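You operate a simulated robot arm through the tools that you are given. There is no shell and no other tool. Be economical: measure what you need, move in short steps, check, and stop when the job is done.

You run a simulated two-armed robot. Do the job below in one go: nothing can be reset, and whatever is moved stays where it is left.

JOB
On the marble top, fold the check cloth in half, so that its two long edges meet.
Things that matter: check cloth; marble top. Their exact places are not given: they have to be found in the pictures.

Only the result counts: the job must be done as asked and must still hold three seconds after the hand-in. Knocking over, shifting, dropping, spilling or breaking anything else fails it. Flat cloth is picked up by pressing the open fingertips on it (5 to 10 N) and closing them slowly along it; thin cloth reads only 2 to 8 mm in the jaws.

ROBOT AND FRAMES
Two 7-joint arms with two-finger parallel grippers on one trunk, on a base that drives. Base frame: it is fixed to the floor where the robot stands at the start and does not move with it; the origin is under the middle of the robot, x ahead of it, y to its left, z up; the surface under the hand at the start is at about z = 0.9. Units: m, degrees, N and s.
The left shoulder is at the start at [0.07, 0.163, 1.145], the right one opposite. With the tool pointing down near the work surface each hand reaches from about 0.38 to 0.88 m from the robot's upright axis, wherever it stands, measured 20 degrees to its own side. Places, roughly: check cloth [0.5, 0.1, 0.9]; marble top [0.6, 0.5, 0.9]. Payload 3.43 kg a hand.
The TCP of each hand is the grasp point between the finger pads, 0.034 m short of the fingertips. In the tool frame z runs along the fingers and y along their closing line. The gripper opens to 0.128 m. The fingers are 0.024 m wide and 0.012 m thick; the gripper's body (0.048 by 0.13 m) begins 0.096 m behind the TCP.
Orientation is that of the tool frame in the base frame, as a unit quaternion [w, x, y, z]. With the fingers straight down and closing along the base's y, the tool's x points along the base's -x, its y along +y and its z along -z.

CONTROLS
- The arms move only by the tool move_arm. It takes "left_steps", "right_steps" or both (then of equal length, played together; a hand with none holds still); each is a list of rows, each a list of 7 numbers: the shift along the tool's x, y, z in m, then the turn, a rotation vector about the tool's x, y, z in degrees, then the finger opening in m, from 0 to 0.128. In form: [[dx, dy, dz, ax, ay, az, claw], ...]. A call has 1 to 8 rows; each row is the pose to reach, as a shift and turn from the pose commanded when the call began, along the tool's axes at that moment. Rows are played at 5 a second. More than 0.05 m and 8.6 degrees between two rows, or a gripper value outside its range, and nothing of the call is played. Where a pose cannot be reached the arm comes as near as it can. A force on the tool above 40 N (or 10 N above the force at the start of the call, whichever is more), or a blocked arm, ends the call early, and 0.2 s more pass. The fingers move at their own pace (about 0.153 m/s each) and stop on an object; they squeeze with about 22 N. The grip force told is the motor's: it shows also when the fingers shut on nothing. Time passes only in rows, and 0.2 s behind the last, so rows that repeat a pose let the fingers close. It gives the time, the measured TCP pose, the force on the tool (base axes), the opening and the grip force at its end, in the units of the frame above (readings bear some noise), with the torque about the TCP (base axes, N m) and any sound that the robot's microphone picked up, and new pictures: "show" is both (left out), scene, wrist or none (wrist: the cameras of the hands that moved).
- Cameras (640 x 400 px; columns grow to the right, rows downward): "scene" is now at [0.1292, -0.0039, 1.351]; the picture's right is [-0.02, -1.00, 0.00], its down [-0.75, 0.01, -0.67] and it looks along [0.67, -0.01, -0.75] (base axes); focal length 254 px, centre (320, 200). "left" rides on the left gripper at [0.076, 0.011, -0.16] in its tool frame; the picture's right is [-0.15, 0.99, 0.00], its down [-0.88, -0.13, -0.46] and it looks along [-0.45, -0.07, 0.89] (tool axes); focal length 234 px, centre (320, 200). "right" rides on the right gripper at [0.076, -0.011, -0.16] in its tool frame; the picture's right is [0.15, 0.99, 0.00], its down [-0.88, 0.13, -0.46] and it looks along [-0.45, 0.07, 0.89] (tool axes); focal length 234 px, centre (320, 200).
- move_column(by): slides the trunk up (or, below 0, down) by that many m; the arms and the scene camera ride with it, the base frame stays. It gives what a move gives, with no picture.
- roll_base(legs): drives the robot by 1 to 6 legs, each [ahead, left, turn to the left] in m, m and degrees, along the robot's own axes; the way and the turn of a leg run together, so that a leg with both is an arc; at most 1.5 m and 180 degrees a leg. The arms and the cameras ride along, it lands a little off, and it stops where it bumps. It gives what a move gives, and a new picture of the scene camera.
- head_to(pan, tilt): turns the head with the scene camera to pan (to the left, within 86 degrees either way) and tilt (down, from -29 to 69), counted from straight ahead of the robot. It gives what a move gives, and a new picture of the scene camera.
- probe_pixels(camera, pixels): for up to 12 pixels [column, row] of the newest picture of that camera ("zoom" is the newest enlarged one), the place [x, y, z] in the base frame of the surface seen there, good to about 0.002 m. It takes no simulated time.
- inspect(camera, box): a new picture of the part [left, top, right, bottom] of that camera's present view, enlarged. It takes no simulated time.
- job_done(): hands the job in; it is judged then, once.

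Work in short steps. Measure before you move; look again where a grasp or a placing could have gone wrong, and mend it. You have 80 turns and 260 pictures in all, those below and enlarged ones among them. Open the grippers and draw the arms clear of the work before you hand the job in, unless the task says otherwise; then end with one line.

The tools are called after "Emit:" as name(argument=value, ...) on one line, values as JSON. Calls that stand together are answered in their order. move_arm: Moves the arms, as the interface text tells. Its arguments: {"type":"object","properties":{"left_steps":{"type":"array"},"right_steps":{"type":"array"},"show":{"type":"string","enum":["both","scene","wrist","none"]}},"required":[]} The other tools are called the same way: move_column (by) slides the trunk up or down; roll_base (legs) drives the base; head_to (pan, tilt) turns the head that bears the scene camera; probe_pixels (camera, pixels) gives the place of the surface under pixels of a picture; inspect (camera, box) takes an enlarged picture of a part of a camera's view; job_done () hands the job in.

At the start:

```text
time: 0.0
left_ee_pos: [0.3859, 0.2143, 1.0973]
left_tcp_rot: [0.0, 0.001, 1.0, -0.001]
left_ft_force: [-0.3, -0.3, 0.5]
left_ft_torque: [-0.01, -0.01, 0.01]
left_opening: 0.1282
left_grip_force: 0.0
right_ee_pos: [0.4153, -0.1516, 1.0834]
right_tcp_rot: [0.0, 0.0, 1.0, 0.001]
right_ft_force: [0.6, -0.2, -0.7]
right_ft_torque: [-0.04, -0.02, -0.01]
right_opening: 0.128
right_grip_force: 0.0
trunk travel left (down, up): [-0.625, 0.315]
robot x, y, heading: [0.0002, 0.0034, -0.0]
head pan, tilt: [-0.9, 48.2]
```

scene: 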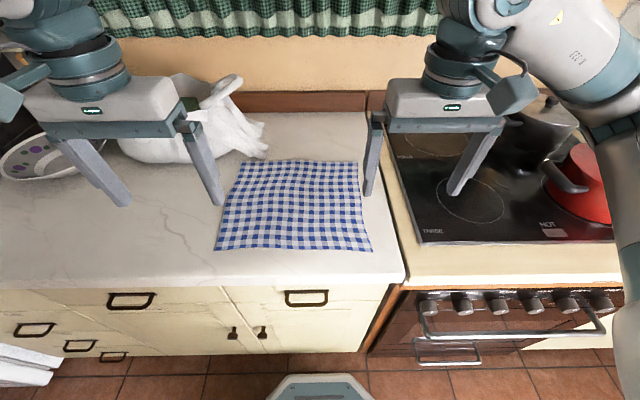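
right: 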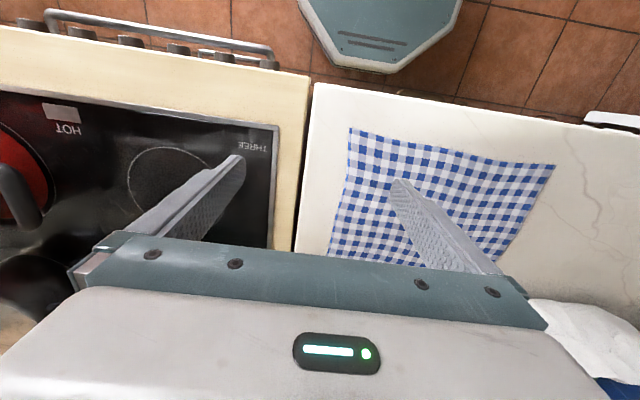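
left: 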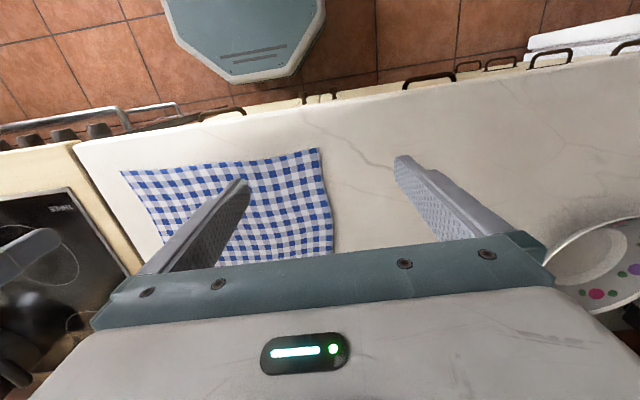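

The cloth shows in the scene with corners near (240,160), (358,162), (372,252), (215,250). I probe the corners and edges.

Emit:
probe_pixels(camera="scene", pixels=[[241, 161], [357, 163], [371, 251], [216, 249], [300, 161], [295, 248], [229, 205], [364, 205], [295, 205], [385, 270], [180, 240], [264, 150]])

Emit:
inspect(camera="scene", box=[190, 130, 410, 290])

```text
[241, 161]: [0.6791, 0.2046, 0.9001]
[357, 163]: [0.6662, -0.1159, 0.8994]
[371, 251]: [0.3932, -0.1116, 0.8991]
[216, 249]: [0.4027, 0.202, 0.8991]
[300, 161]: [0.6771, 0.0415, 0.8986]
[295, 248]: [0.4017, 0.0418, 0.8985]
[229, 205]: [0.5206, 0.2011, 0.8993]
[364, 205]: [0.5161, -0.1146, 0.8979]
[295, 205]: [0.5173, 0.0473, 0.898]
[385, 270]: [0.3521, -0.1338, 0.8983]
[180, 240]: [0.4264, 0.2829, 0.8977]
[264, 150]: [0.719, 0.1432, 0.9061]
```

```text
2.50 times, centred on (300, 210) of scene
```

zoom: 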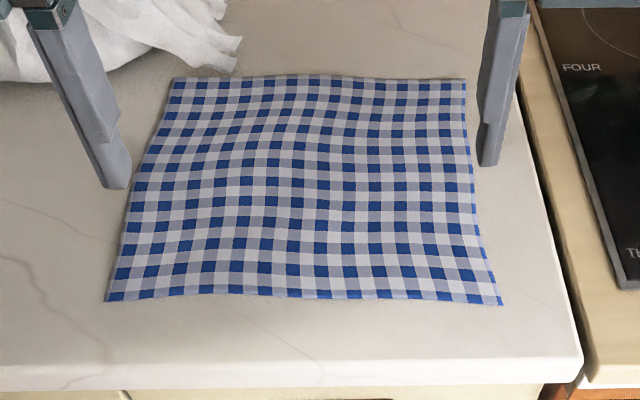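

The long edges run along y (near x≈0.40, far x≈0.677). I plan to pinch the near edge close to both corners and carry it to the far edge. First I measure the edges more exactly, and the height of the towel.

Emit:
probe_pixels(camera="zoom", pixels=[[108, 300], [165, 296], [210, 292], [300, 294], [440, 300], [500, 304], [174, 80], [220, 79], [340, 78], [420, 81], [464, 81], [225, 60]])

Emit:
probe_pixels(camera="scene", pixels=[[235, 85], [210, 120], [250, 140], [262, 125], [230, 155], [200, 110]])

```text
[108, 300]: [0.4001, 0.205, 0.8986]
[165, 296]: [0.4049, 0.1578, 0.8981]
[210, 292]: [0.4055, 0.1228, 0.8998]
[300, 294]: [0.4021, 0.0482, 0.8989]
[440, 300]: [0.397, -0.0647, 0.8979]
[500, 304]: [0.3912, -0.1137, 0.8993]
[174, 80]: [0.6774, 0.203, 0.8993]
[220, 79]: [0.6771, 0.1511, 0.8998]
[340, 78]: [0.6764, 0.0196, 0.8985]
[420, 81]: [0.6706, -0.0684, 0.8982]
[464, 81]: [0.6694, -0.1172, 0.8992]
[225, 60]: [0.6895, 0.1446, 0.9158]
```

```text
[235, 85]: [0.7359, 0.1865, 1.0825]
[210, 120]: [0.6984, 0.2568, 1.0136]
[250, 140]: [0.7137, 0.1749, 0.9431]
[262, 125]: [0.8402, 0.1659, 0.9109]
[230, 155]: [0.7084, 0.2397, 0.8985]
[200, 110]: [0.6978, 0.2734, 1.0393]
```

The towel mass is about 1.08 high near (0.70–0.74, 0.19–0.26), so at the far edge I will lean the left hand back. I look closer at it and open the approach: both hands go over the near edge, with finger gap 0.04.

Emit:
inspect(camera="scene", box=[100, 60, 300, 185])

Emit:
move_arm(left_steps=[[0, -0.028, 0, 0, 0, 0, 0.08], [-0.015, -0.056, 0.03, 0, 0, 0, 0.04], [-0.031, -0.056, 0.07, 0, 0, 0, 0.04], [-0.031, -0.056, 0.1, 0, 0, 0, 0.04], [-0.031, -0.056, 0.1, 0, 0, 0, 0.04]], right_steps=[[0, 0.04, 0, 0, 0, 0, 0.08], [0.003, 0.08, 0.03, 0, 0, 0, 0.04], [0.006, 0.083, 0.06, 0, 0, 0, 0.04], [0.006, 0.083, 0.086, 0, 0, 0, 0.04], [0.006, 0.083, 0.086, 0, 0, 0, 0.04]])

```text
3.20 times, centred on (200, 122) of scene
```

zoom: 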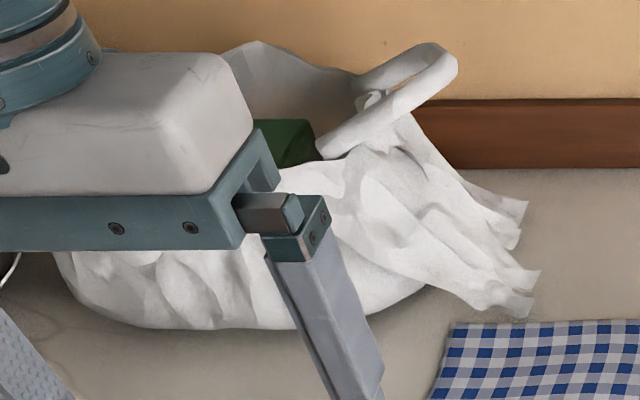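

```text
time: 1.2
left_ee_pos: [0.4155, 0.1603, 0.9977]
left_tcp_rot: [0.0, 0.001, 1.0, -0.001]
left_ft_force: [0.0, 0.2, -1.2]
left_ft_torque: [0.0, -0.03, 0.02]
left_opening: 0.04
left_grip_force: 0.0
right_ee_pos: [0.4069, -0.068, 0.9954]
right_tcp_rot: [0.0, 0.0, 1.0, 0.0]
right_ft_force: [-0.5, 0.7, -0.3]
right_ft_torque: [0.03, -0.04, 0.02]
right_opening: 0.0399
right_grip_force: 0.0
trunk travel left (down, up): [-0.625, 0.315]
robot x, y, heading: [0.0007, 0.0049, 0.0]
head pan, tilt: [-0.9, 48.2]
```

scene: 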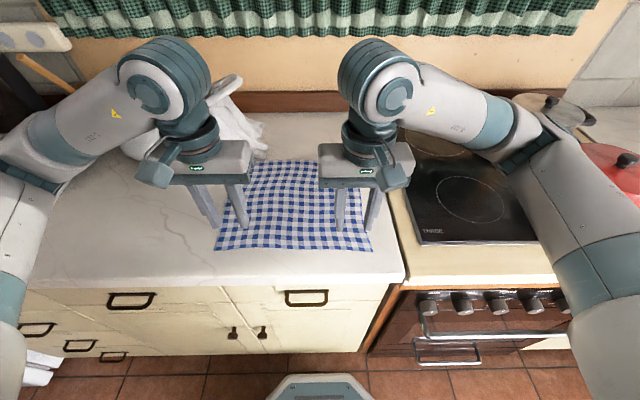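
right: 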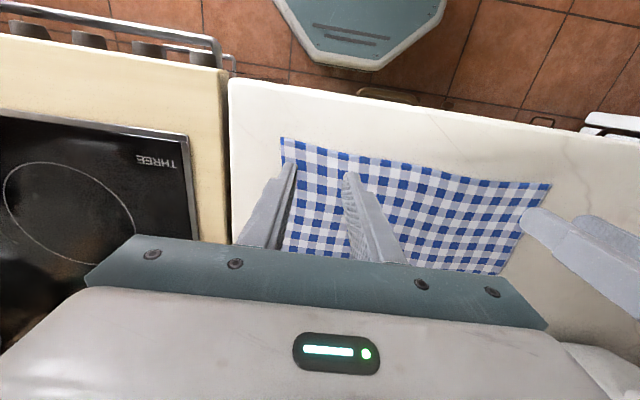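
left: 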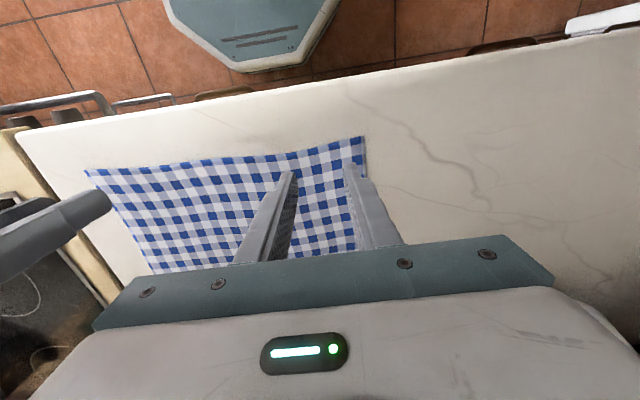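

Fingers are well placed at the edges (left tips at (290,175)/(350,168), right tips at (290,165)/(350,178)). Descend close to contact.

Emit:
move_arm(left_steps=[[0, 0, 0.04, 0, 0, 0, 0.04], [0, 0, 0.06, 0, 0, 0, 0.04], [0, 0, 0.065, 0, 0, 0, 0.04], [0, 0, 0.067, 0, 0, 0, 0.04]], right_steps=[[0, 0, 0.04, 0, 0, 0, 0.04], [0, 0, 0.058, 0, 0, 0, 0.04], [0, 0, 0.063, 0, 0, 0, 0.04], [0, 0, 0.065, 0, 0, 0, 0.04]], show="wrist")

```text
time: 2.2
left_ee_pos: [0.4146, 0.1588, 0.9355]
left_tcp_rot: [0.003, 0.001, 1.0, -0.001]
left_ft_force: [2.8, 4.6, 39.0]
left_ft_torque: [0.58, -0.02, -0.14]
left_opening: 0.0401
left_grip_force: 0.1
right_ee_pos: [0.4056, -0.0692, 0.9359]
right_tcp_rot: [0.003, 0.0, 1.0, 0.001]
right_ft_force: [6.0, -0.4, 26.1]
right_ft_torque: [-0.37, -0.15, 0.06]
right_opening: 0.0399
right_grip_force: 0.0
trunk travel left (down, up): [-0.625, 0.315]
robot x, y, heading: [-0.002, -0.0028, -0.0]
head pan, tilt: [-0.9, 48.2]
```

right: 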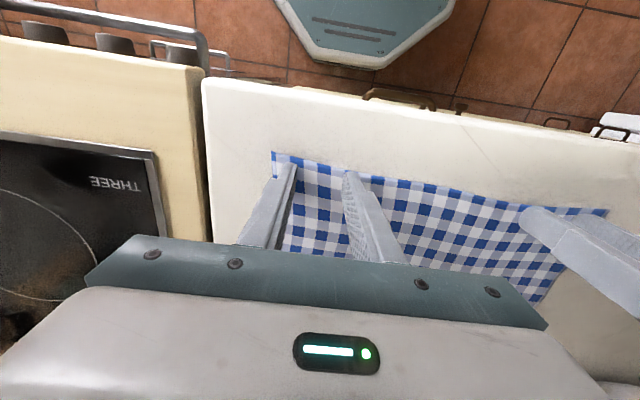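
left: 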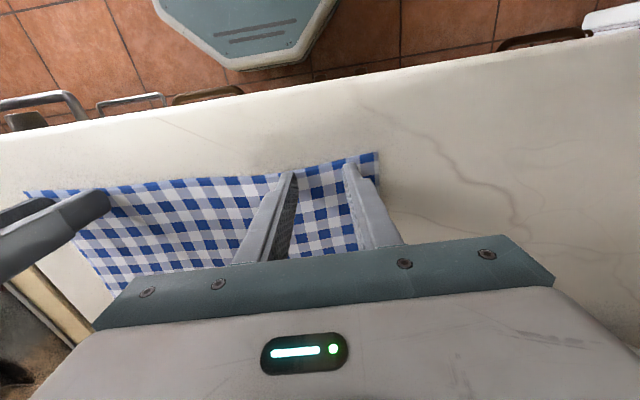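

Contact reads 39 N (left) and 26 N (right), which is too much. I ease both hands up a little.

Emit:
move_arm(left_steps=[[0, 0, -0.002, 0, 0, 0, 0.04], [0, 0, -0.003, 0, 0, 0, 0.04]], right_steps=[[0, 0, -0.001, 0, 0, 0, 0.04], [0, 0, -0.0018, 0, 0, 0, 0.04]], show="none")

```text
time: 2.8
left_ee_pos: [0.4139, 0.1581, 0.9344]
left_tcp_rot: [0.001, 0.002, 1.0, -0.001]
left_ft_force: [5.5, -0.5, 25.7]
left_ft_torque: [0.23, -0.26, -0.06]
left_opening: 0.0399
left_grip_force: 0.0
right_ee_pos: [0.4064, -0.068, 0.9348]
right_tcp_rot: [0.002, 0.0, 1.0, 0.001]
right_ft_force: [2.4, 0.5, 34.4]
right_ft_torque: [-0.31, -0.08, -0.02]
right_opening: 0.0402
right_grip_force: 0.1
trunk travel left (down, up): [-0.625, 0.315]
robot x, y, heading: [0.0018, 0.0024, -0.1]
head pan, tilt: [-0.9, 48.2]
```

Still 26 / 34 N while settling, so I ease up more.

Emit:
move_arm(left_steps=[[0, 0, -0.001, 0, 0, 0, 0.04], [0, 0, -0.001, 0, 0, 0, 0.04], [0, 0, -0.001, 0, 0, 0, 0.04]], right_steps=[[0, 0, -0.0015, 0, 0, 0, 0.04], [0, 0, -0.0015, 0, 0, 0, 0.04], [0, 0, -0.0015, 0, 0, 0, 0.04]], show="none")

```text
time: 3.6
left_ee_pos: [0.4139, 0.1575, 0.9359]
left_tcp_rot: [0.0, 0.002, 1.0, -0.001]
left_ft_force: [0.7, -2.9, 13.7]
left_ft_torque: [0.06, -0.06, -0.02]
left_opening: 0.0399
left_grip_force: 0.0
right_ee_pos: [0.407, -0.0681, 0.9363]
right_tcp_rot: [0.001, 0.001, 1.0, 0.0]
right_ft_force: [0.5, 3.1, 20.3]
right_ft_torque: [0.03, -0.08, 0.0]
right_opening: 0.04
right_grip_force: 0.1
trunk travel left (down, up): [-0.625, 0.315]
robot x, y, heading: [-0.0043, 0.0031, 0.1]
head pan, tilt: [-0.9, 48.2]
```

Now 13.7 / 20.3 N, so one more small ease.

Emit:
move_arm(left_steps=[[0, 0, -0.0005, 0, 0, 0, 0.04], [0, 0, -0.0005, 0, 0, 0, 0.04]], right_steps=[[0, 0, -0.001, 0, 0, 0, 0.04], [0, 0, -0.001, 0, 0, 0, 0.04]], show="none")

```text
time: 4.2
left_ee_pos: [0.4146, 0.1589, 0.9362]
left_tcp_rot: [0.0, 0.002, 1.0, -0.002]
left_ft_force: [-2.2, -1.0, 7.4]
left_ft_torque: [0.0, 0.03, 0.01]
left_opening: 0.0399
left_grip_force: 0.2
right_ee_pos: [0.4082, -0.0695, 0.9365]
right_tcp_rot: [0.0, 0.0, 1.0, -0.001]
right_ft_force: [-2.2, 1.6, 4.7]
right_ft_torque: [0.05, 0.06, 0.0]
right_opening: 0.0401
right_grip_force: 0.1
trunk travel left (down, up): [-0.625, 0.315]
robot x, y, heading: [0.0016, -0.0013, -0.2]
head pan, tilt: [-0.9, 48.2]
```

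Forces are 7.4 / 4.7 N, which is in range. I close the fingers slowly.

Emit:
move_arm(left_steps=[[0, 0, 0, 0, 0, 0, 0.034], [0, 0, 0, 0, 0, 0, 0.028], [0, 0, 0, 0, 0, 0, 0.022], [0, 0, 0, 0, 0, 0, 0.016], [0, 0, 0, 0, 0, 0, 0.01], [0, 0, 0, 0, 0, 0, 0.005], [0, 0, 0, 0, 0, 0, 0.0], [0, 0, 0, 0, 0, 0, 0.0]], right_steps=[[0, 0, 0.0003, 0, 0, 0, 0.034], [0, 0, 0.0003, 0, 0, 0, 0.028], [0, 0, 0.0003, 0, 0, 0, 0.022], [0, 0, 0.0003, 0, 0, 0, 0.016], [0, 0, 0.0003, 0, 0, 0, 0.01], [0, 0, 0.0003, 0, 0, 0, 0.005], [0, 0, 0.0003, 0, 0, 0, 0.0], [0, 0, 0.0003, 0, 0, 0, 0.0]])

```text
time: 6.0
left_ee_pos: [0.4167, 0.1594, 0.9362]
left_tcp_rot: [-0.001, 0.001, 1.0, -0.001]
left_ft_force: [0.1, -0.4, 2.2]
left_ft_torque: [0.02, 0.02, 0.01]
left_opening: 0.0
left_grip_force: 22.0
right_ee_pos: [0.409, -0.0682, 0.9357]
right_tcp_rot: [0.0, 0.0, 1.0, 0.001]
right_ft_force: [0.1, 0.0, 2.9]
right_ft_torque: [0.03, -0.02, 0.01]
right_opening: 0.0001
right_grip_force: 21.8
trunk travel left (down, up): [-0.625, 0.315]
robot x, y, heading: [0.0025, 0.0015, -0.1]
head pan, tilt: [-0.9, 48.2]
```

scene: 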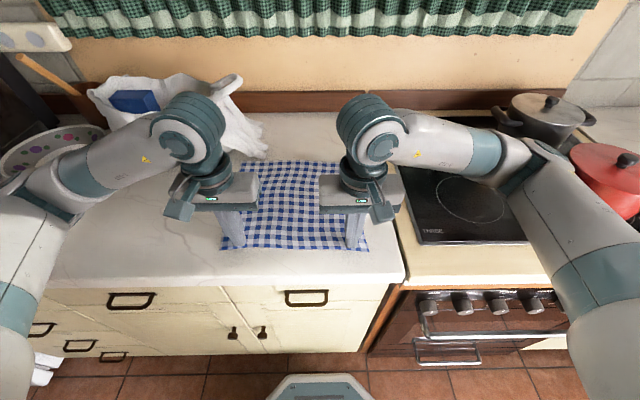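
right: 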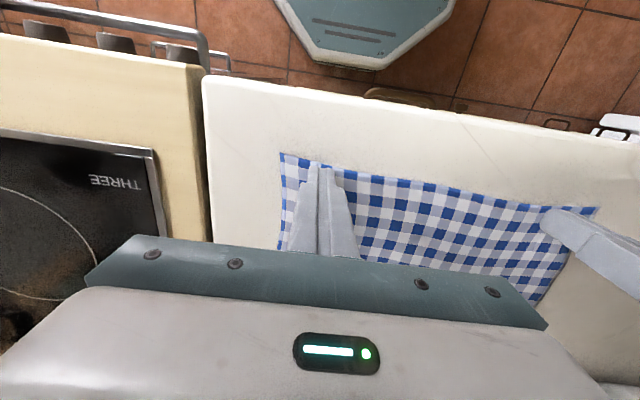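
left: 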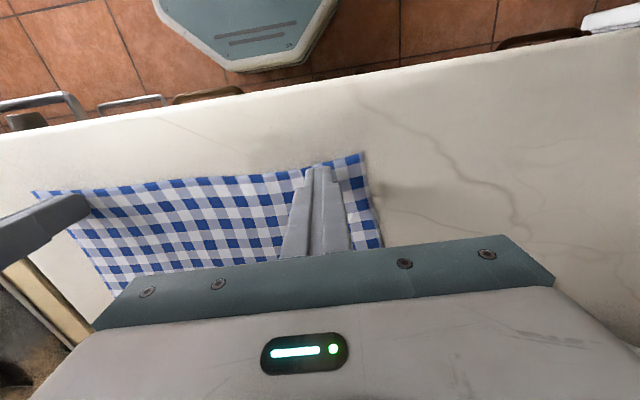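

Both hands closed to 0 mm with nothing held; the press fell to about 2 N while closing. I lift, reopen, and try again with a firmer press kept up during the closing.

Emit:
move_arm(left_steps=[[0, 0, -0.01, 0, 0, 0, 0.0], [0, 0, -0.01, 0, 0, 0, 0.045], [0, 0, -0.01, 0, 0, 0, 0.045], [0, 0, -0.003, 0, 0, 0, 0.045], [0, 0, 0, 0, 0, 0, 0.045], [0, 0, 0.0003, 0, 0, 0, 0.045], [0, 0, 0.0003, 0, 0, 0, 0.045]], right_steps=[[0, 0, -0.01, 0, 0, 0, 0.0], [0, 0, -0.01, 0, 0, 0, 0.045], [0, 0, -0.01, 0, 0, 0, 0.045], [0, 0, -0.003, 0, 0, 0, 0.045], [0, 0, 0, 0, 0, 0, 0.045], [0, 0, 0.0003, 0, 0, 0, 0.045], [0, 0, 0.0003, 0, 0, 0, 0.045]], show="wrist")

```text
time: 7.6
left_ee_pos: [0.4171, 0.1596, 0.9353]
left_tcp_rot: [0.0, 0.001, 1.0, -0.001]
left_ft_force: [0.9, -0.6, 5.6]
left_ft_torque: [0.07, -0.03, -0.01]
left_opening: 0.0448
left_grip_force: 0.1
right_ee_pos: [0.4088, -0.0684, 0.9351]
right_tcp_rot: [0.001, 0.001, 1.0, 0.0]
right_ft_force: [1.7, 0.6, 5.5]
right_ft_torque: [0.0, -0.03, 0.04]
right_opening: 0.045
right_grip_force: 0.0
trunk travel left (down, up): [-0.625, 0.315]
robot x, y, heading: [0.0008, -0.0003, -0.1]
head pan, tilt: [-0.9, 48.2]
```

right: 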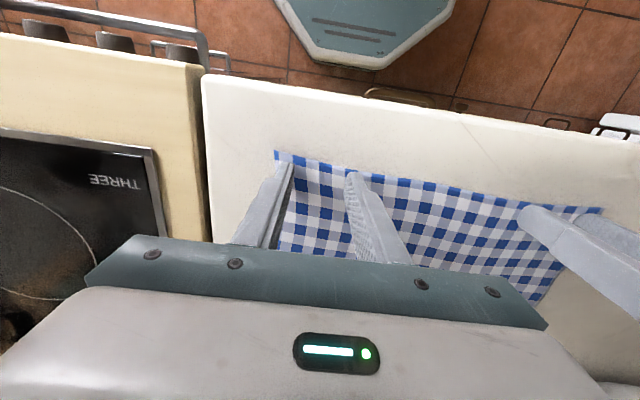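
left: 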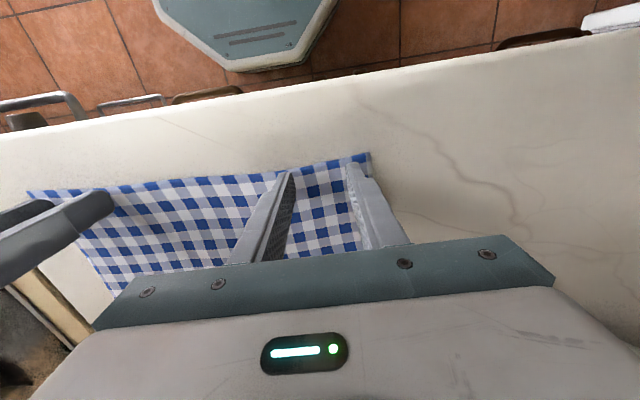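

Cloth is back in place, with 5.5 N each side. I close more slowly with a slightly deeper press, in two calls.

Emit:
move_arm(left_steps=[[0, 0, 0.0004, 0, 0, 0, 0.045], [0, 0, 0.0005, 0, 0, 0, 0.042], [0, 0, 0.0005, 0, 0, 0, 0.039], [0, 0, 0.0006, 0, 0, 0, 0.036], [0, 0, 0.0006, 0, 0, 0, 0.033], [0, 0, 0.0007, 0, 0, 0, 0.03]], right_steps=[[0, 0, 0.0004, 0, 0, 0, 0.045], [0, 0, 0.0005, 0, 0, 0, 0.042], [0, 0, 0.0005, 0, 0, 0, 0.039], [0, 0, 0.0006, 0, 0, 0, 0.036], [0, 0, 0.0006, 0, 0, 0, 0.033], [0, 0, 0.0007, 0, 0, 0, 0.03]], show="wrist")

```text
time: 9.0
left_ee_pos: [0.4156, 0.159, 0.9354]
left_tcp_rot: [0.0, 0.0, 1.0, -0.001]
left_ft_force: [0.7, -0.3, 0.2]
left_ft_torque: [0.0, -0.02, 0.05]
left_opening: 0.0293
left_grip_force: 0.0
right_ee_pos: [0.4092, -0.0687, 0.9362]
right_tcp_rot: [0.001, 0.0, 1.0, 0.001]
right_ft_force: [0.4, -1.4, 19.0]
right_ft_torque: [-0.06, 0.0, 0.01]
right_opening: 0.0286
right_grip_force: 0.0
trunk travel left (down, up): [-0.625, 0.315]
robot x, y, heading: [-0.0007, 0.0018, 0.1]
head pan, tilt: [-0.9, 48.2]
```

right: 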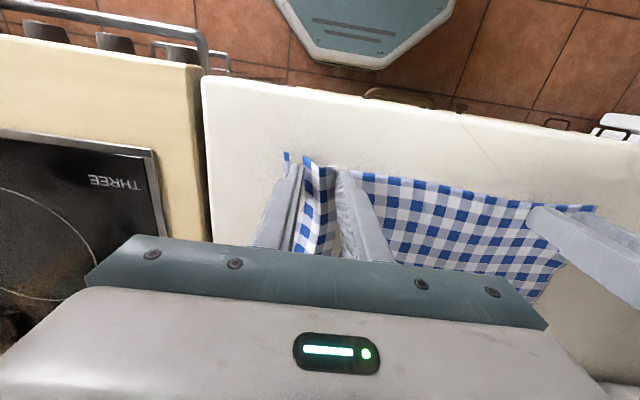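
left: 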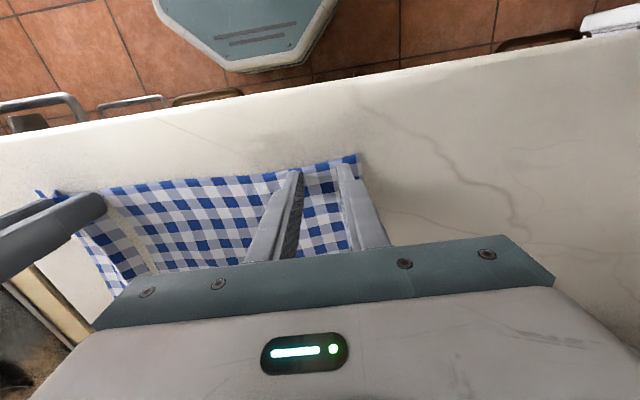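

The right hand shows a ridge forming between its fingers; the left lost its press (0.2 N). I finish closing the right while the left reopens and presses a bit lower.

Emit:
move_arm(left_steps=[[0, 0, -0.005, 0, 0, 0, 0.035], [0, 0, -0.005, 0, 0, 0, 0.045], [0, 0, 0, 0, 0, 0, 0.045], [0, 0, 0.0004, 0, 0, 0, 0.045], [0, 0, 0.0008, 0, 0, 0, 0.045], [0, 0, 0.001, 0, 0, 0, 0.045], [0, 0, 0.001, 0, 0, 0, 0.045]], right_steps=[[0, 0, -0.0003, 0, 0, 0, 0.026], [0, 0, -0.0003, 0, 0, 0, 0.021], [0, 0, -0.0003, 0, 0, 0, 0.016], [0, 0, -0.0003, 0, 0, 0, 0.011], [0, 0, -0.0003, 0, 0, 0, 0.006], [0, 0, -0.0003, 0, 0, 0, 0.0], [0, 0, -0.0003, 0, 0, 0, 0.0]], show="wrist")

```text
time: 10.6
left_ee_pos: [0.4151, 0.159, 0.9349]
left_tcp_rot: [0.001, 0.0, 1.0, -0.001]
left_ft_force: [-2.2, 3.2, 20.6]
left_ft_torque: [0.27, 0.11, 0.01]
left_opening: 0.0454
left_grip_force: 0.5
right_ee_pos: [0.4057, -0.0699, 0.9352]
right_tcp_rot: [0.001, 0.0, 1.0, 0.001]
right_ft_force: [3.0, 0.4, 9.1]
right_ft_torque: [0.02, -0.05, -0.01]
right_opening: 0.0027
right_grip_force: 22.0
trunk travel left (down, up): [-0.625, 0.315]
robot x, y, heading: [0.0012, -0.0033, 0.2]
head pan, tilt: [-0.9, 48.2]
```

right: 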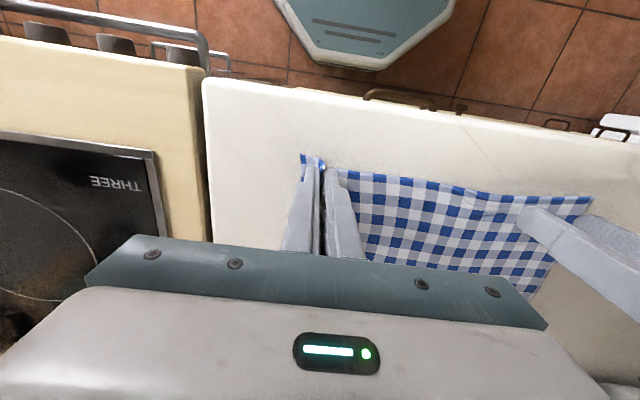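
left: 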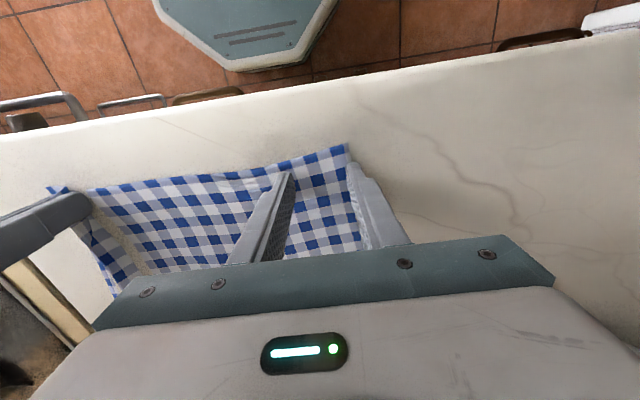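

The right hand holds cloth (2.7 mm). The left outer finger at (358,170) is now off the cloth, with the corner at (348,147), so I lift, shift it inward and a bit nearer, and press again.

Emit:
move_arm(left_steps=[[0, 0, -0.006, 0, 0, 0, 0.045], [0.006, -0.02, -0.006, 0, 0, 0, 0.045], [0.006, -0.02, -0.002, 0, 0, 0, 0.045], [0.006, -0.02, -0.0005, 0, 0, 0, 0.045], [0.006, -0.02, 0, 0, 0, 0, 0.045], [0.006, -0.02, 0, 0, 0, 0, 0.045]], show="wrist")

```text
time: 12.0
left_ee_pos: [0.4079, 0.1395, 0.9363]
left_tcp_rot: [0.002, 0.001, 1.0, -0.001]
left_ft_force: [-0.5, 1.6, 27.3]
left_ft_torque: [0.36, 0.07, 0.01]
left_opening: 0.0451
left_grip_force: 0.0
right_ee_pos: [0.4063, -0.0694, 0.9358]
right_tcp_rot: [0.0, 0.0, 1.0, 0.0]
right_ft_force: [1.5, 0.5, 5.6]
right_ft_torque: [0.03, -0.04, -0.01]
right_opening: 0.0027
right_grip_force: 21.7
trunk travel left (down, up): [-0.625, 0.315]
robot x, y, heading: [-0.0021, -0.0018, 0.3]
head pan, tilt: [-0.9, 48.2]
```

left: 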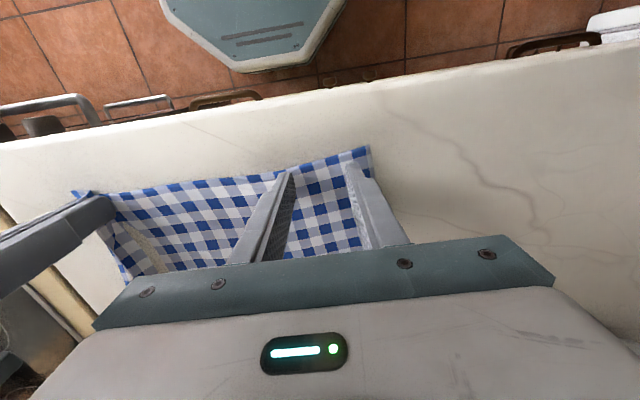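

Both left fingers are on the cloth at 27 N. I ease by about 0.8 mm and start closing.

Emit:
move_arm(left_steps=[[0, 0, -0.0008, 0, 0, 0, 0.045], [0, 0, -0.0008, 0, 0, 0, 0.042], [0, 0, -0.0008, 0, 0, 0, 0.038], [0, 0, -0.0008, 0, 0, 0, 0.034], [0, 0, -0.0008, 0, 0, 0, 0.03]], show="wrist")

```text
time: 13.2
left_ee_pos: [0.4081, 0.1392, 0.9352]
left_tcp_rot: [0.002, 0.0, 1.0, -0.001]
left_ft_force: [1.0, -2.3, 28.0]
left_ft_torque: [0.13, -0.03, -0.01]
left_opening: 0.0291
left_grip_force: 0.1
right_ee_pos: [0.4059, -0.0681, 0.9348]
right_tcp_rot: [0.001, 0.0, 1.0, 0.0]
right_ft_force: [0.9, 2.1, 4.9]
right_ft_torque: [0.02, 0.02, 0.0]
right_opening: 0.0028
right_grip_force: 22.5
trunk travel left (down, up): [-0.625, 0.315]
robot x, y, heading: [-0.0008, 0.0012, -0.0]
head pan, tilt: [-0.9, 48.2]
```

left: 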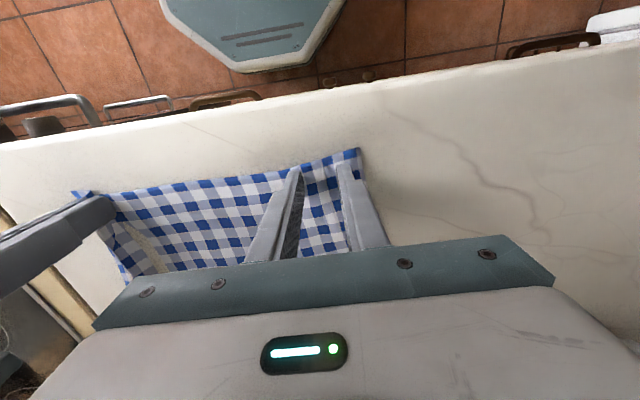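

Force is still 28 N and the corner is being drawn in. I ease slightly and finish the closing.

Emit:
move_arm(left_steps=[[0, 0, -0.0006, 0, 0, 0, 0.026], [0, 0, -0.0006, 0, 0, 0, 0.021], [0, 0, -0.0008, 0, 0, 0, 0.016], [0, 0, -0.0008, 0, 0, 0, 0.011], [0, 0, -0.0008, 0, 0, 0, 0.006], [0, 0, -0.0008, 0, 0, 0, 0.0], [0, 0, -0.0008, 0, 0, 0, 0.0]], show="both")

```text
time: 14.8
left_ee_pos: [0.4088, 0.1382, 0.9362]
left_tcp_rot: [0.0, 0.001, 1.0, -0.001]
left_ft_force: [-0.3, 0.6, 1.6]
left_ft_torque: [0.04, -0.02, 0.02]
left_opening: 0.0001
left_grip_force: 22.3
right_ee_pos: [0.4069, -0.0688, 0.9365]
right_tcp_rot: [0.001, 0.0, 1.0, 0.0]
right_ft_force: [-1.8, -0.4, 14.3]
right_ft_torque: [-0.04, 0.11, -0.02]
right_opening: 0.0027
right_grip_force: 21.7
trunk travel left (down, up): [-0.625, 0.315]
robot x, y, heading: [0.0006, -0.0001, -0.2]
head pan, tilt: [-0.9, 48.2]
```

scene: 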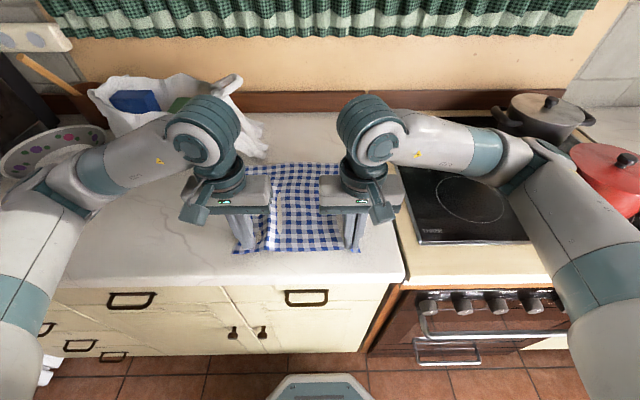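
left: 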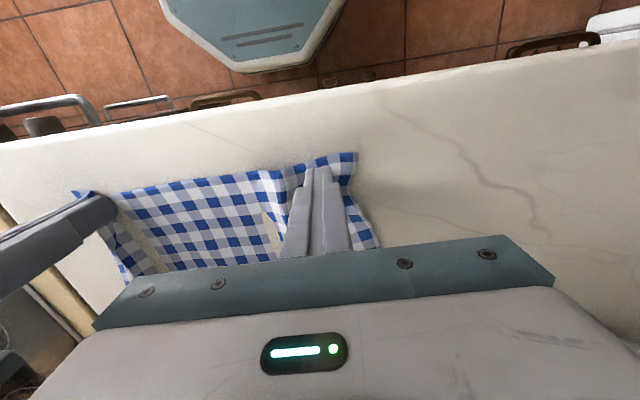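

The left lost its press and holds nothing; a ridge now lies inside its fingers near (270,190). I press the closed left fingers and drag outward to smooth the cloth again (the right holds its side).

Emit:
move_arm(left_steps=[[0, 0, 0.0005, 0, 0, 0, 0], [0, 0.004, 0.0008, 0, 0, 0, 0], [0, 0.008, 0.0008, 0, 0, 0, 0], [0, 0.013, 0.0008, 0, 0, 0, 0], [0, 0.018, 0.0008, 0, 0, 0, 0], [0, 0.018, -0.012, 0, 0, 0, 0], [0, 0.01, -0.014, 0, 0, 0, 0.045], [0, 0.01, -0.014, 0, 0, 0, 0.045]], show="wrist")

```text
time: 16.6
left_ee_pos: [0.4096, 0.1482, 0.95]
left_tcp_rot: [0.0, 0.001, 1.0, -0.001]
left_ft_force: [-0.3, -0.5, 0.3]
left_ft_torque: [-0.02, -0.01, 0.01]
left_opening: 0.0454
left_grip_force: 0.1
right_ee_pos: [0.4077, -0.0685, 0.9351]
right_tcp_rot: [0.0, 0.001, 1.0, 0.0]
right_ft_force: [-1.5, -0.8, 16.6]
right_ft_torque: [-0.04, 0.04, 0.02]
right_opening: 0.0025
right_grip_force: 22.1
trunk travel left (down, up): [-0.625, 0.315]
robot x, y, heading: [0.0024, -0.0011, -0.0]
head pan, tilt: [-0.9, 48.2]
```

left: 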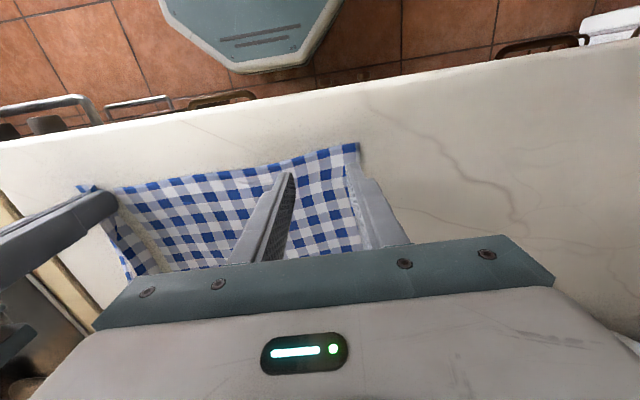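

The cloth is smooth again. I move 12 mm inward, press to about 20 N, and begin to close without easing.

Emit:
move_arm(left_steps=[[0, -0.013, 0, 0, 0, 0, 0.045], [0, -0.013, 0.008, 0, 0, 0, 0.045], [0, -0.013, 0.013, 0, 0, 0, 0.045], [0, -0.013, 0.0144, 0, 0, 0, 0.045], [0, -0.013, 0.0149, 0, 0, 0, 0.045], [0, -0.013, 0.0149, 0, 0, 0, 0.041], [0, -0.013, 0.0149, 0, 0, 0, 0.036], [0, -0.013, 0.0149, 0, 0, 0, 0.03]], show="wrist")

```text
time: 18.4
left_ee_pos: [0.41, 0.1356, 0.9346]
left_tcp_rot: [0.002, 0.0, 1.0, -0.001]
left_ft_force: [2.9, -1.7, 31.3]
left_ft_torque: [0.21, -0.03, -0.03]
left_opening: 0.0283
left_grip_force: 0.1
right_ee_pos: [0.4066, -0.0697, 0.9356]
right_tcp_rot: [0.001, 0.0, 1.0, 0.0]
right_ft_force: [0.6, 2.4, 5.9]
right_ft_torque: [0.05, -0.02, 0.02]
right_opening: 0.0029
right_grip_force: 21.9
trunk travel left (down, up): [-0.625, 0.315]
robot x, y, heading: [0.0003, 0.0011, -0.2]
head pan, tilt: [-0.9, 48.2]
```

left: 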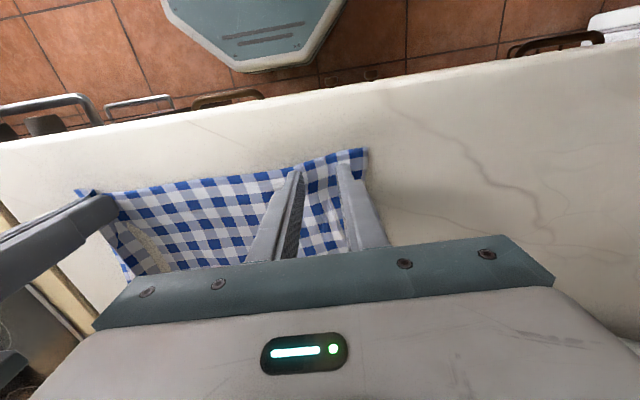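

A ridge is forming and the press is 31 N. I close fully at this depth, easing only 0.1–0.2 mm.

Emit:
move_arm(left_steps=[[0, 0, -0.0001, 0, 0, 0, 0.026], [0, 0, -0.0001, 0, 0, 0, 0.021], [0, 0, -0.0001, 0, 0, 0, 0.016], [0, 0, -0.0001, 0, 0, 0, 0.011], [0, 0, -0.0001, 0, 0, 0, 0.006], [0, 0, -0.0001, 0, 0, 0, 0.0], [0, 0, -0.0001, 0, 0, 0, 0.0]], show="wrist")

```text
time: 20.0
left_ee_pos: [0.4088, 0.1354, 0.9356]
left_tcp_rot: [0.0, 0.0, 1.0, -0.001]
left_ft_force: [1.6, 0.8, 30.7]
left_ft_torque: [0.09, 0.05, -0.03]
left_opening: 0.0
left_grip_force: 22.1
right_ee_pos: [0.4069, -0.0693, 0.9358]
right_tcp_rot: [0.001, 0.0, 1.0, 0.0]
right_ft_force: [-0.2, 1.3, 4.5]
right_ft_torque: [-0.02, 0.03, 0.03]
right_opening: 0.0027
right_grip_force: 21.9
trunk travel left (down, up): [-0.625, 0.315]
robot x, y, heading: [0.0012, -0.0001, -0.1]
head pan, tilt: [-0.9, 48.2]
```

left: 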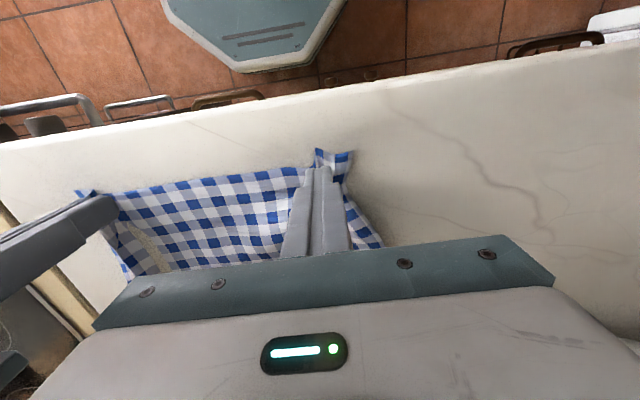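

It reads 0.0 again at 31 N, so a softer press nearer the advised 10 N is better. I smooth outward again lightly, lift and reopen.

Emit:
move_arm(left_steps=[[0, 0, -0.0005, 0, 0, 0, 0], [0, 0.005, -0.0005, 0, 0, 0, 0], [0, 0.01, -0.0005, 0, 0, 0, 0], [0, 0.015, -0.0005, 0, 0, 0, 0], [0, 0.02, -0.0005, 0, 0, 0, 0], [0, 0.02, -0.014, 0, 0, 0, 0], [0.0, 0.007, -0.015, 0, 0, 0, 0.05], [0.0, 0.003, -0.015, 0, 0, 0, 0.05]], show="wrist")

```text
time: 21.8
left_ee_pos: [0.4094, 0.1388, 0.9509]
left_tcp_rot: [0.0, 0.001, 1.0, 0.0]
left_ft_force: [-0.3, -0.9, -0.3]
left_ft_torque: [-0.01, 0.02, -0.01]
left_opening: 0.05
left_grip_force: 0.1
right_ee_pos: [0.4079, -0.0682, 0.935]
right_tcp_rot: [0.001, 0.0, 1.0, 0.0]
right_ft_force: [0.1, -0.2, 16.9]
right_ft_torque: [-0.01, 0.01, 0.0]
right_opening: 0.0028
right_grip_force: 21.3
trunk travel left (down, up): [-0.625, 0.315]
robot x, y, heading: [0.0027, 0.0001, 0.2]
head pan, tilt: [-0.9, 48.2]
```

left: 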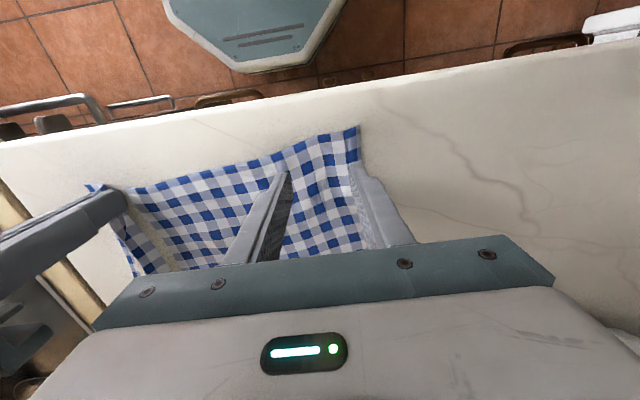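

The cloth corner is now at (357,128), a bit nearer the robot. I probe it to place the fingers.

Emit:
probe_pixels(camera="left", pixels=[[356, 130], [325, 141], [290, 154], [250, 166], [200, 180], [355, 165], [330, 200]])

```text
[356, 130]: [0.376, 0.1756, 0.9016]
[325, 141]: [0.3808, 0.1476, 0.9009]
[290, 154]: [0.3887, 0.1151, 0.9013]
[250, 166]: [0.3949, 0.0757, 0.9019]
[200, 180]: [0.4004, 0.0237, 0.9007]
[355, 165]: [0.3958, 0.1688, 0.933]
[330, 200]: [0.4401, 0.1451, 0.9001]
```

The edge at y≈0.14 is now at x≈0.383. I move to x≈0.395 and come down to a light press.

Emit:
move_arm(left_steps=[[0.0135, -0.004, 0, 0, 0, 0, 0.045], [0.0135, -0.004, 0.007, 0, 0, 0, 0.045], [0.0135, -0.004, 0.012, 0, 0, 0, 0.045], [0.0135, -0.004, 0.0145, 0, 0, 0, 0.045], [0.0135, -0.004, 0.015, 0, 0, 0, 0.045], [0.0135, -0.004, 0.015, 0, 0, 0, 0.045], [0.0135, -0.004, 0.015, 0, 0, 0, 0.045]], show="wrist")

```text
time: 23.4
left_ee_pos: [0.3956, 0.1339, 0.9352]
left_tcp_rot: [0.002, 0.0, 1.0, -0.001]
left_ft_force: [0.9, 1.9, 18.1]
left_ft_torque: [0.26, -0.05, -0.02]
left_opening: 0.0449
left_grip_force: 0.0
right_ee_pos: [0.4068, -0.0696, 0.9363]
right_tcp_rot: [0.0, 0.0, 1.0, 0.001]
right_ft_force: [2.4, 1.2, 12.8]
right_ft_torque: [0.03, -0.04, 0.05]
right_opening: 0.0027
right_grip_force: 22.6
trunk travel left (down, up): [-0.625, 0.315]
robot x, y, heading: [-0.0004, 0.0007, 0.1]
head pan, tilt: [-0.9, 48.2]
```

left: 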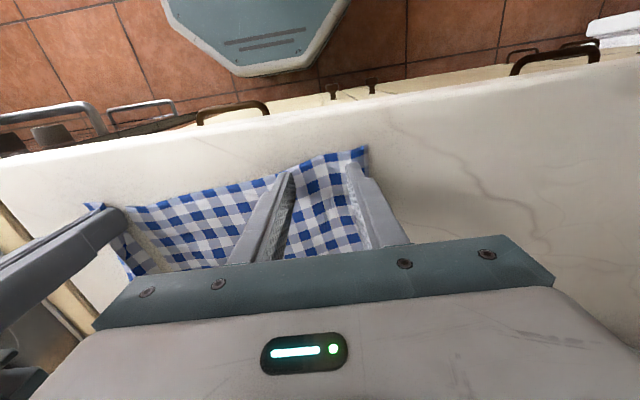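

Torque +0.26 N m about x shows the load sits on the outer finger; I tilt the left tool by about −0.5° about its x to even it, then see.

Emit:
move_arm(left_steps=[[0, 0, -0.0004, -0.3, 0, 0, 0.045], [0, 0, -0.0004, -0.6, 0, 0, 0.045], [0, 0, -0.0004, -0.6, 0, 0, 0.045]], show="none")

```text
time: 24.2
left_ee_pos: [0.3951, 0.1339, 0.9349]
left_tcp_rot: [0.001, 0.001, 1.0, 0.005]
left_ft_force: [2.8, -0.7, 19.3]
left_ft_torque: [-0.48, -0.1, 0.05]
left_opening: 0.0448
left_grip_force: 0.0
right_ee_pos: [0.4061, -0.0675, 0.9351]
right_tcp_rot: [0.0, -0.001, 1.0, 0.0]
right_ft_force: [1.1, 0.8, 11.1]
right_ft_torque: [0.05, -0.07, 0.01]
right_opening: 0.0028
right_grip_force: 21.8
trunk travel left (down, up): [-0.625, 0.315]
robot x, y, heading: [0.0016, -0.0005, 0.0]
head pan, tilt: [-0.9, 48.2]
```

Overcorrected (−0.48). I go back by 0.37° and ease slightly, then close at once with slow steps.

Emit:
move_arm(left_steps=[[0, 0, -0.0002, 0.37, 0, 0, 0.045], [0, 0, -0.0004, 0.37, 0, 0, 0.045], [0, 0, -0.0004, 0.37, 0, 0, 0.045]], show="none")

```text
time: 25.0
left_ee_pos: [0.3948, 0.1338, 0.9358]
left_tcp_rot: [0.0, 0.001, 1.0, 0.001]
left_ft_force: [2.5, -0.2, 9.2]
left_ft_torque: [-0.12, -0.12, 0.03]
left_opening: 0.045
left_grip_force: 0.0
right_ee_pos: [0.407, -0.0692, 0.9354]
right_tcp_rot: [0.001, 0.001, 1.0, 0.0]
right_ft_force: [1.3, 0.7, 15.3]
right_ft_torque: [0.02, -0.03, -0.03]
right_opening: 0.0028
right_grip_force: 22.1
trunk travel left (down, up): [-0.625, 0.315]
robot x, y, heading: [0.0002, 0.0039, 0.1]
head pan, tilt: [-0.9, 48.2]
```

Now 9.2 N with torque −0.12. A touch of tilt back (+0.12°), then close slowly.

Emit:
move_arm(left_steps=[[0, 0, 0.0001, 0.1, 0, 0, 0.045], [0, 0, 0.0002, 0.1, 0, 0, 0.041], [0, 0, 0.0002, 0.1, 0, 0, 0.037], [0, 0, 0.0003, 0.1, 0, 0, 0.033], [0, 0, 0.0003, 0.1, 0, 0, 0.028], [0, 0, 0.0003, 0.1, 0, 0, 0.023]], show="wrist")

```text
time: 26.4
left_ee_pos: [0.3962, 0.1344, 0.936]
left_tcp_rot: [0.0, 0.001, 1.0, -0.001]
left_ft_force: [0.0, 0.1, 10.7]
left_ft_torque: [0.0, -0.01, 0.02]
left_opening: 0.0222
left_grip_force: 0.0
right_ee_pos: [0.4057, -0.0696, 0.9367]
right_tcp_rot: [0.001, -0.001, 1.0, 0.0]
right_ft_force: [1.1, 0.7, 14.3]
right_ft_torque: [0.01, -0.03, 0.04]
right_opening: 0.0026
right_grip_force: 22.0
trunk travel left (down, up): [-0.625, 0.315]
robot x, y, heading: [0.0008, 0.0003, 0.1]
head pan, tilt: [-0.9, 48.2]
```

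left: 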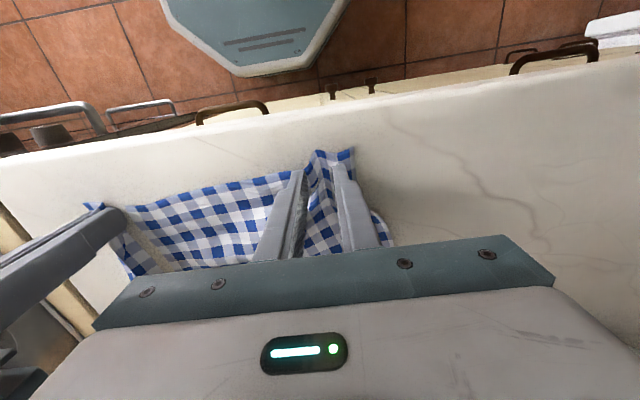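

A clear ridge stands between the left fingers, with 10.7 N and no torque. I finish the closing.

Emit:
move_arm(left_steps=[[0, 0, 0, 0, 0, 0, 0.019], [0, 0, 0, 0, 0, 0, 0.015], [0, 0, 0, 0, 0, 0, 0.011], [0, 0, 0, 0, 0, 0, 0.007], [0, 0, 0, 0, 0, 0, 0.003], [0, 0, 0, 0, 0, 0, 0.0], [0, 0, 0, 0, 0, 0, 0.0]], show="both")

```text
time: 28.0
left_ee_pos: [0.3959, 0.1347, 0.9365]
left_tcp_rot: [0.001, 0.001, 1.0, 0.0]
left_ft_force: [0.1, -3.3, 11.7]
left_ft_torque: [-0.12, 0.04, -0.02]
left_opening: 0.0018
left_grip_force: 21.7
right_ee_pos: [0.4061, -0.0678, 0.936]
right_tcp_rot: [0.001, -0.001, 1.0, 0.0]
right_ft_force: [2.7, 3.6, 13.6]
right_ft_torque: [0.1, -0.07, 0.09]
right_opening: 0.0026
right_grip_force: 22.2
trunk travel left (down, up): [-0.625, 0.315]
robot x, y, heading: [-0.0016, 0.0016, -0.1]
head pan, tilt: [-0.9, 48.2]
```

scene: 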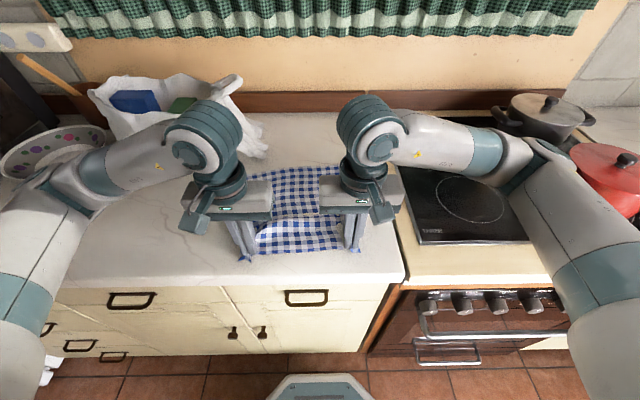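
left: 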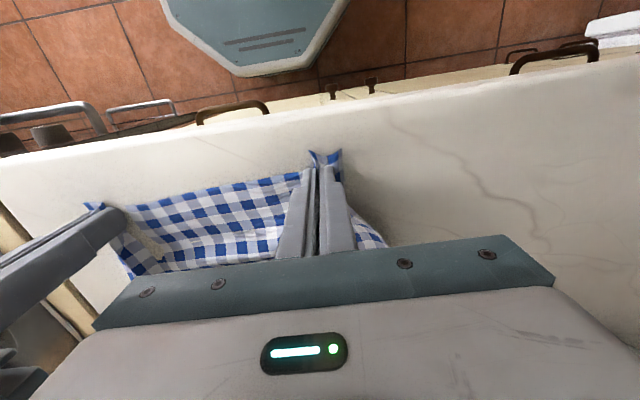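

Both grips hold (1.8 and 2.6 mm). I lift 40 mm, slowly, with a slight forward shift to keep the cloth slack, and look.

Emit:
move_arm(left_steps=[[0, 0, -0.015, 0, 0, 0, 0], [-0.005, 0, -0.03, 0, 0, 0, 0], [-0.01, 0, -0.045, 0, 0, 0, 0], [-0.02, 0, -0.06, 0, 0, 0, 0], [-0.02, 0, -0.06, 0, 0, 0, 0]], right_steps=[[0, 0, -0.015, 0, 0, 0, 0], [-0.005, 0, -0.03, 0, 0, 0, 0], [-0.01, 0, -0.045, 0, 0, 0, 0], [-0.02, 0, -0.06, 0, 0, 0, 0], [-0.02, 0, -0.06, 0, 0, 0, 0]], show="both")

Emit:
inspect(camera="scene", box=[190, 130, 410, 290])

```text
time: 29.2
left_ee_pos: [0.4171, 0.1351, 0.994]
left_tcp_rot: [-0.001, 0.001, 1.0, 0.0]
left_ft_force: [0.8, -2.2, -0.2]
left_ft_torque: [-0.06, -0.01, -0.04]
left_opening: 0.0019
left_grip_force: 22.2
right_ee_pos: [0.4294, -0.0694, 0.9958]
right_tcp_rot: [0.0, 0.001, 1.0, 0.0]
right_ft_force: [-0.4, 2.0, -0.7]
right_ft_torque: [0.07, 0.01, 0.01]
right_opening: 0.0027
right_grip_force: 22.1
trunk travel left (down, up): [-0.625, 0.315]
robot x, y, heading: [0.0027, -0.0016, 0.1]
head pan, tilt: [-0.9, 48.2]
```

scene: 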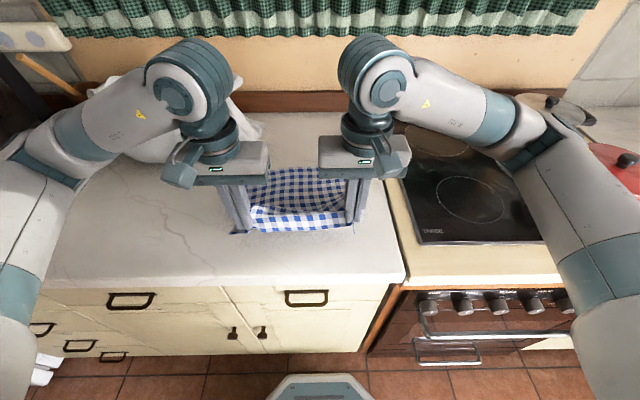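
right: 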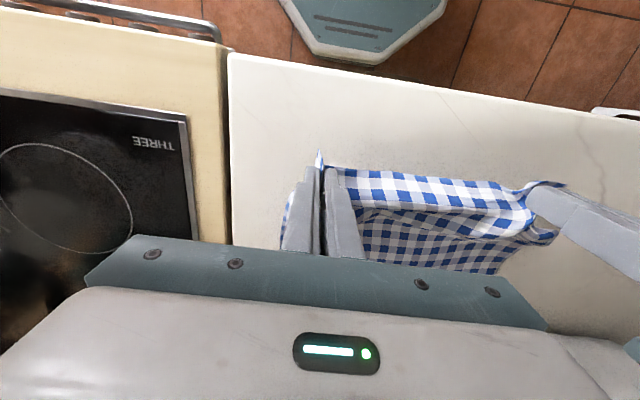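
left: 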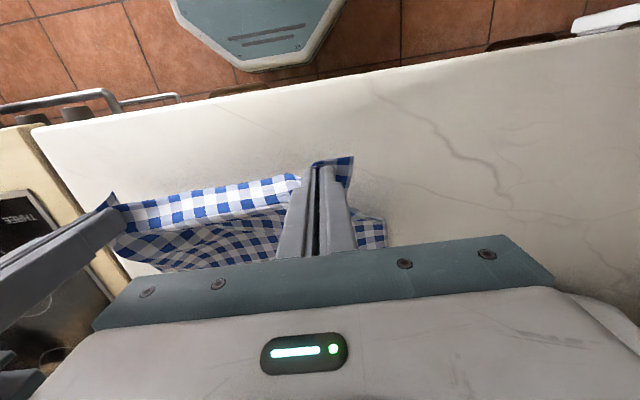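

```text
2.50 times, centred on (300, 210) of scene
```

zoom: 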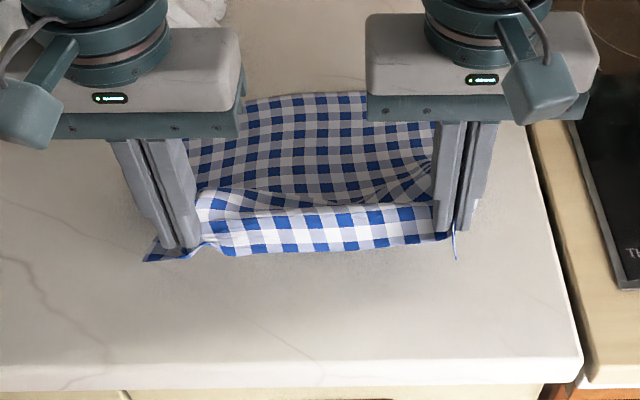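

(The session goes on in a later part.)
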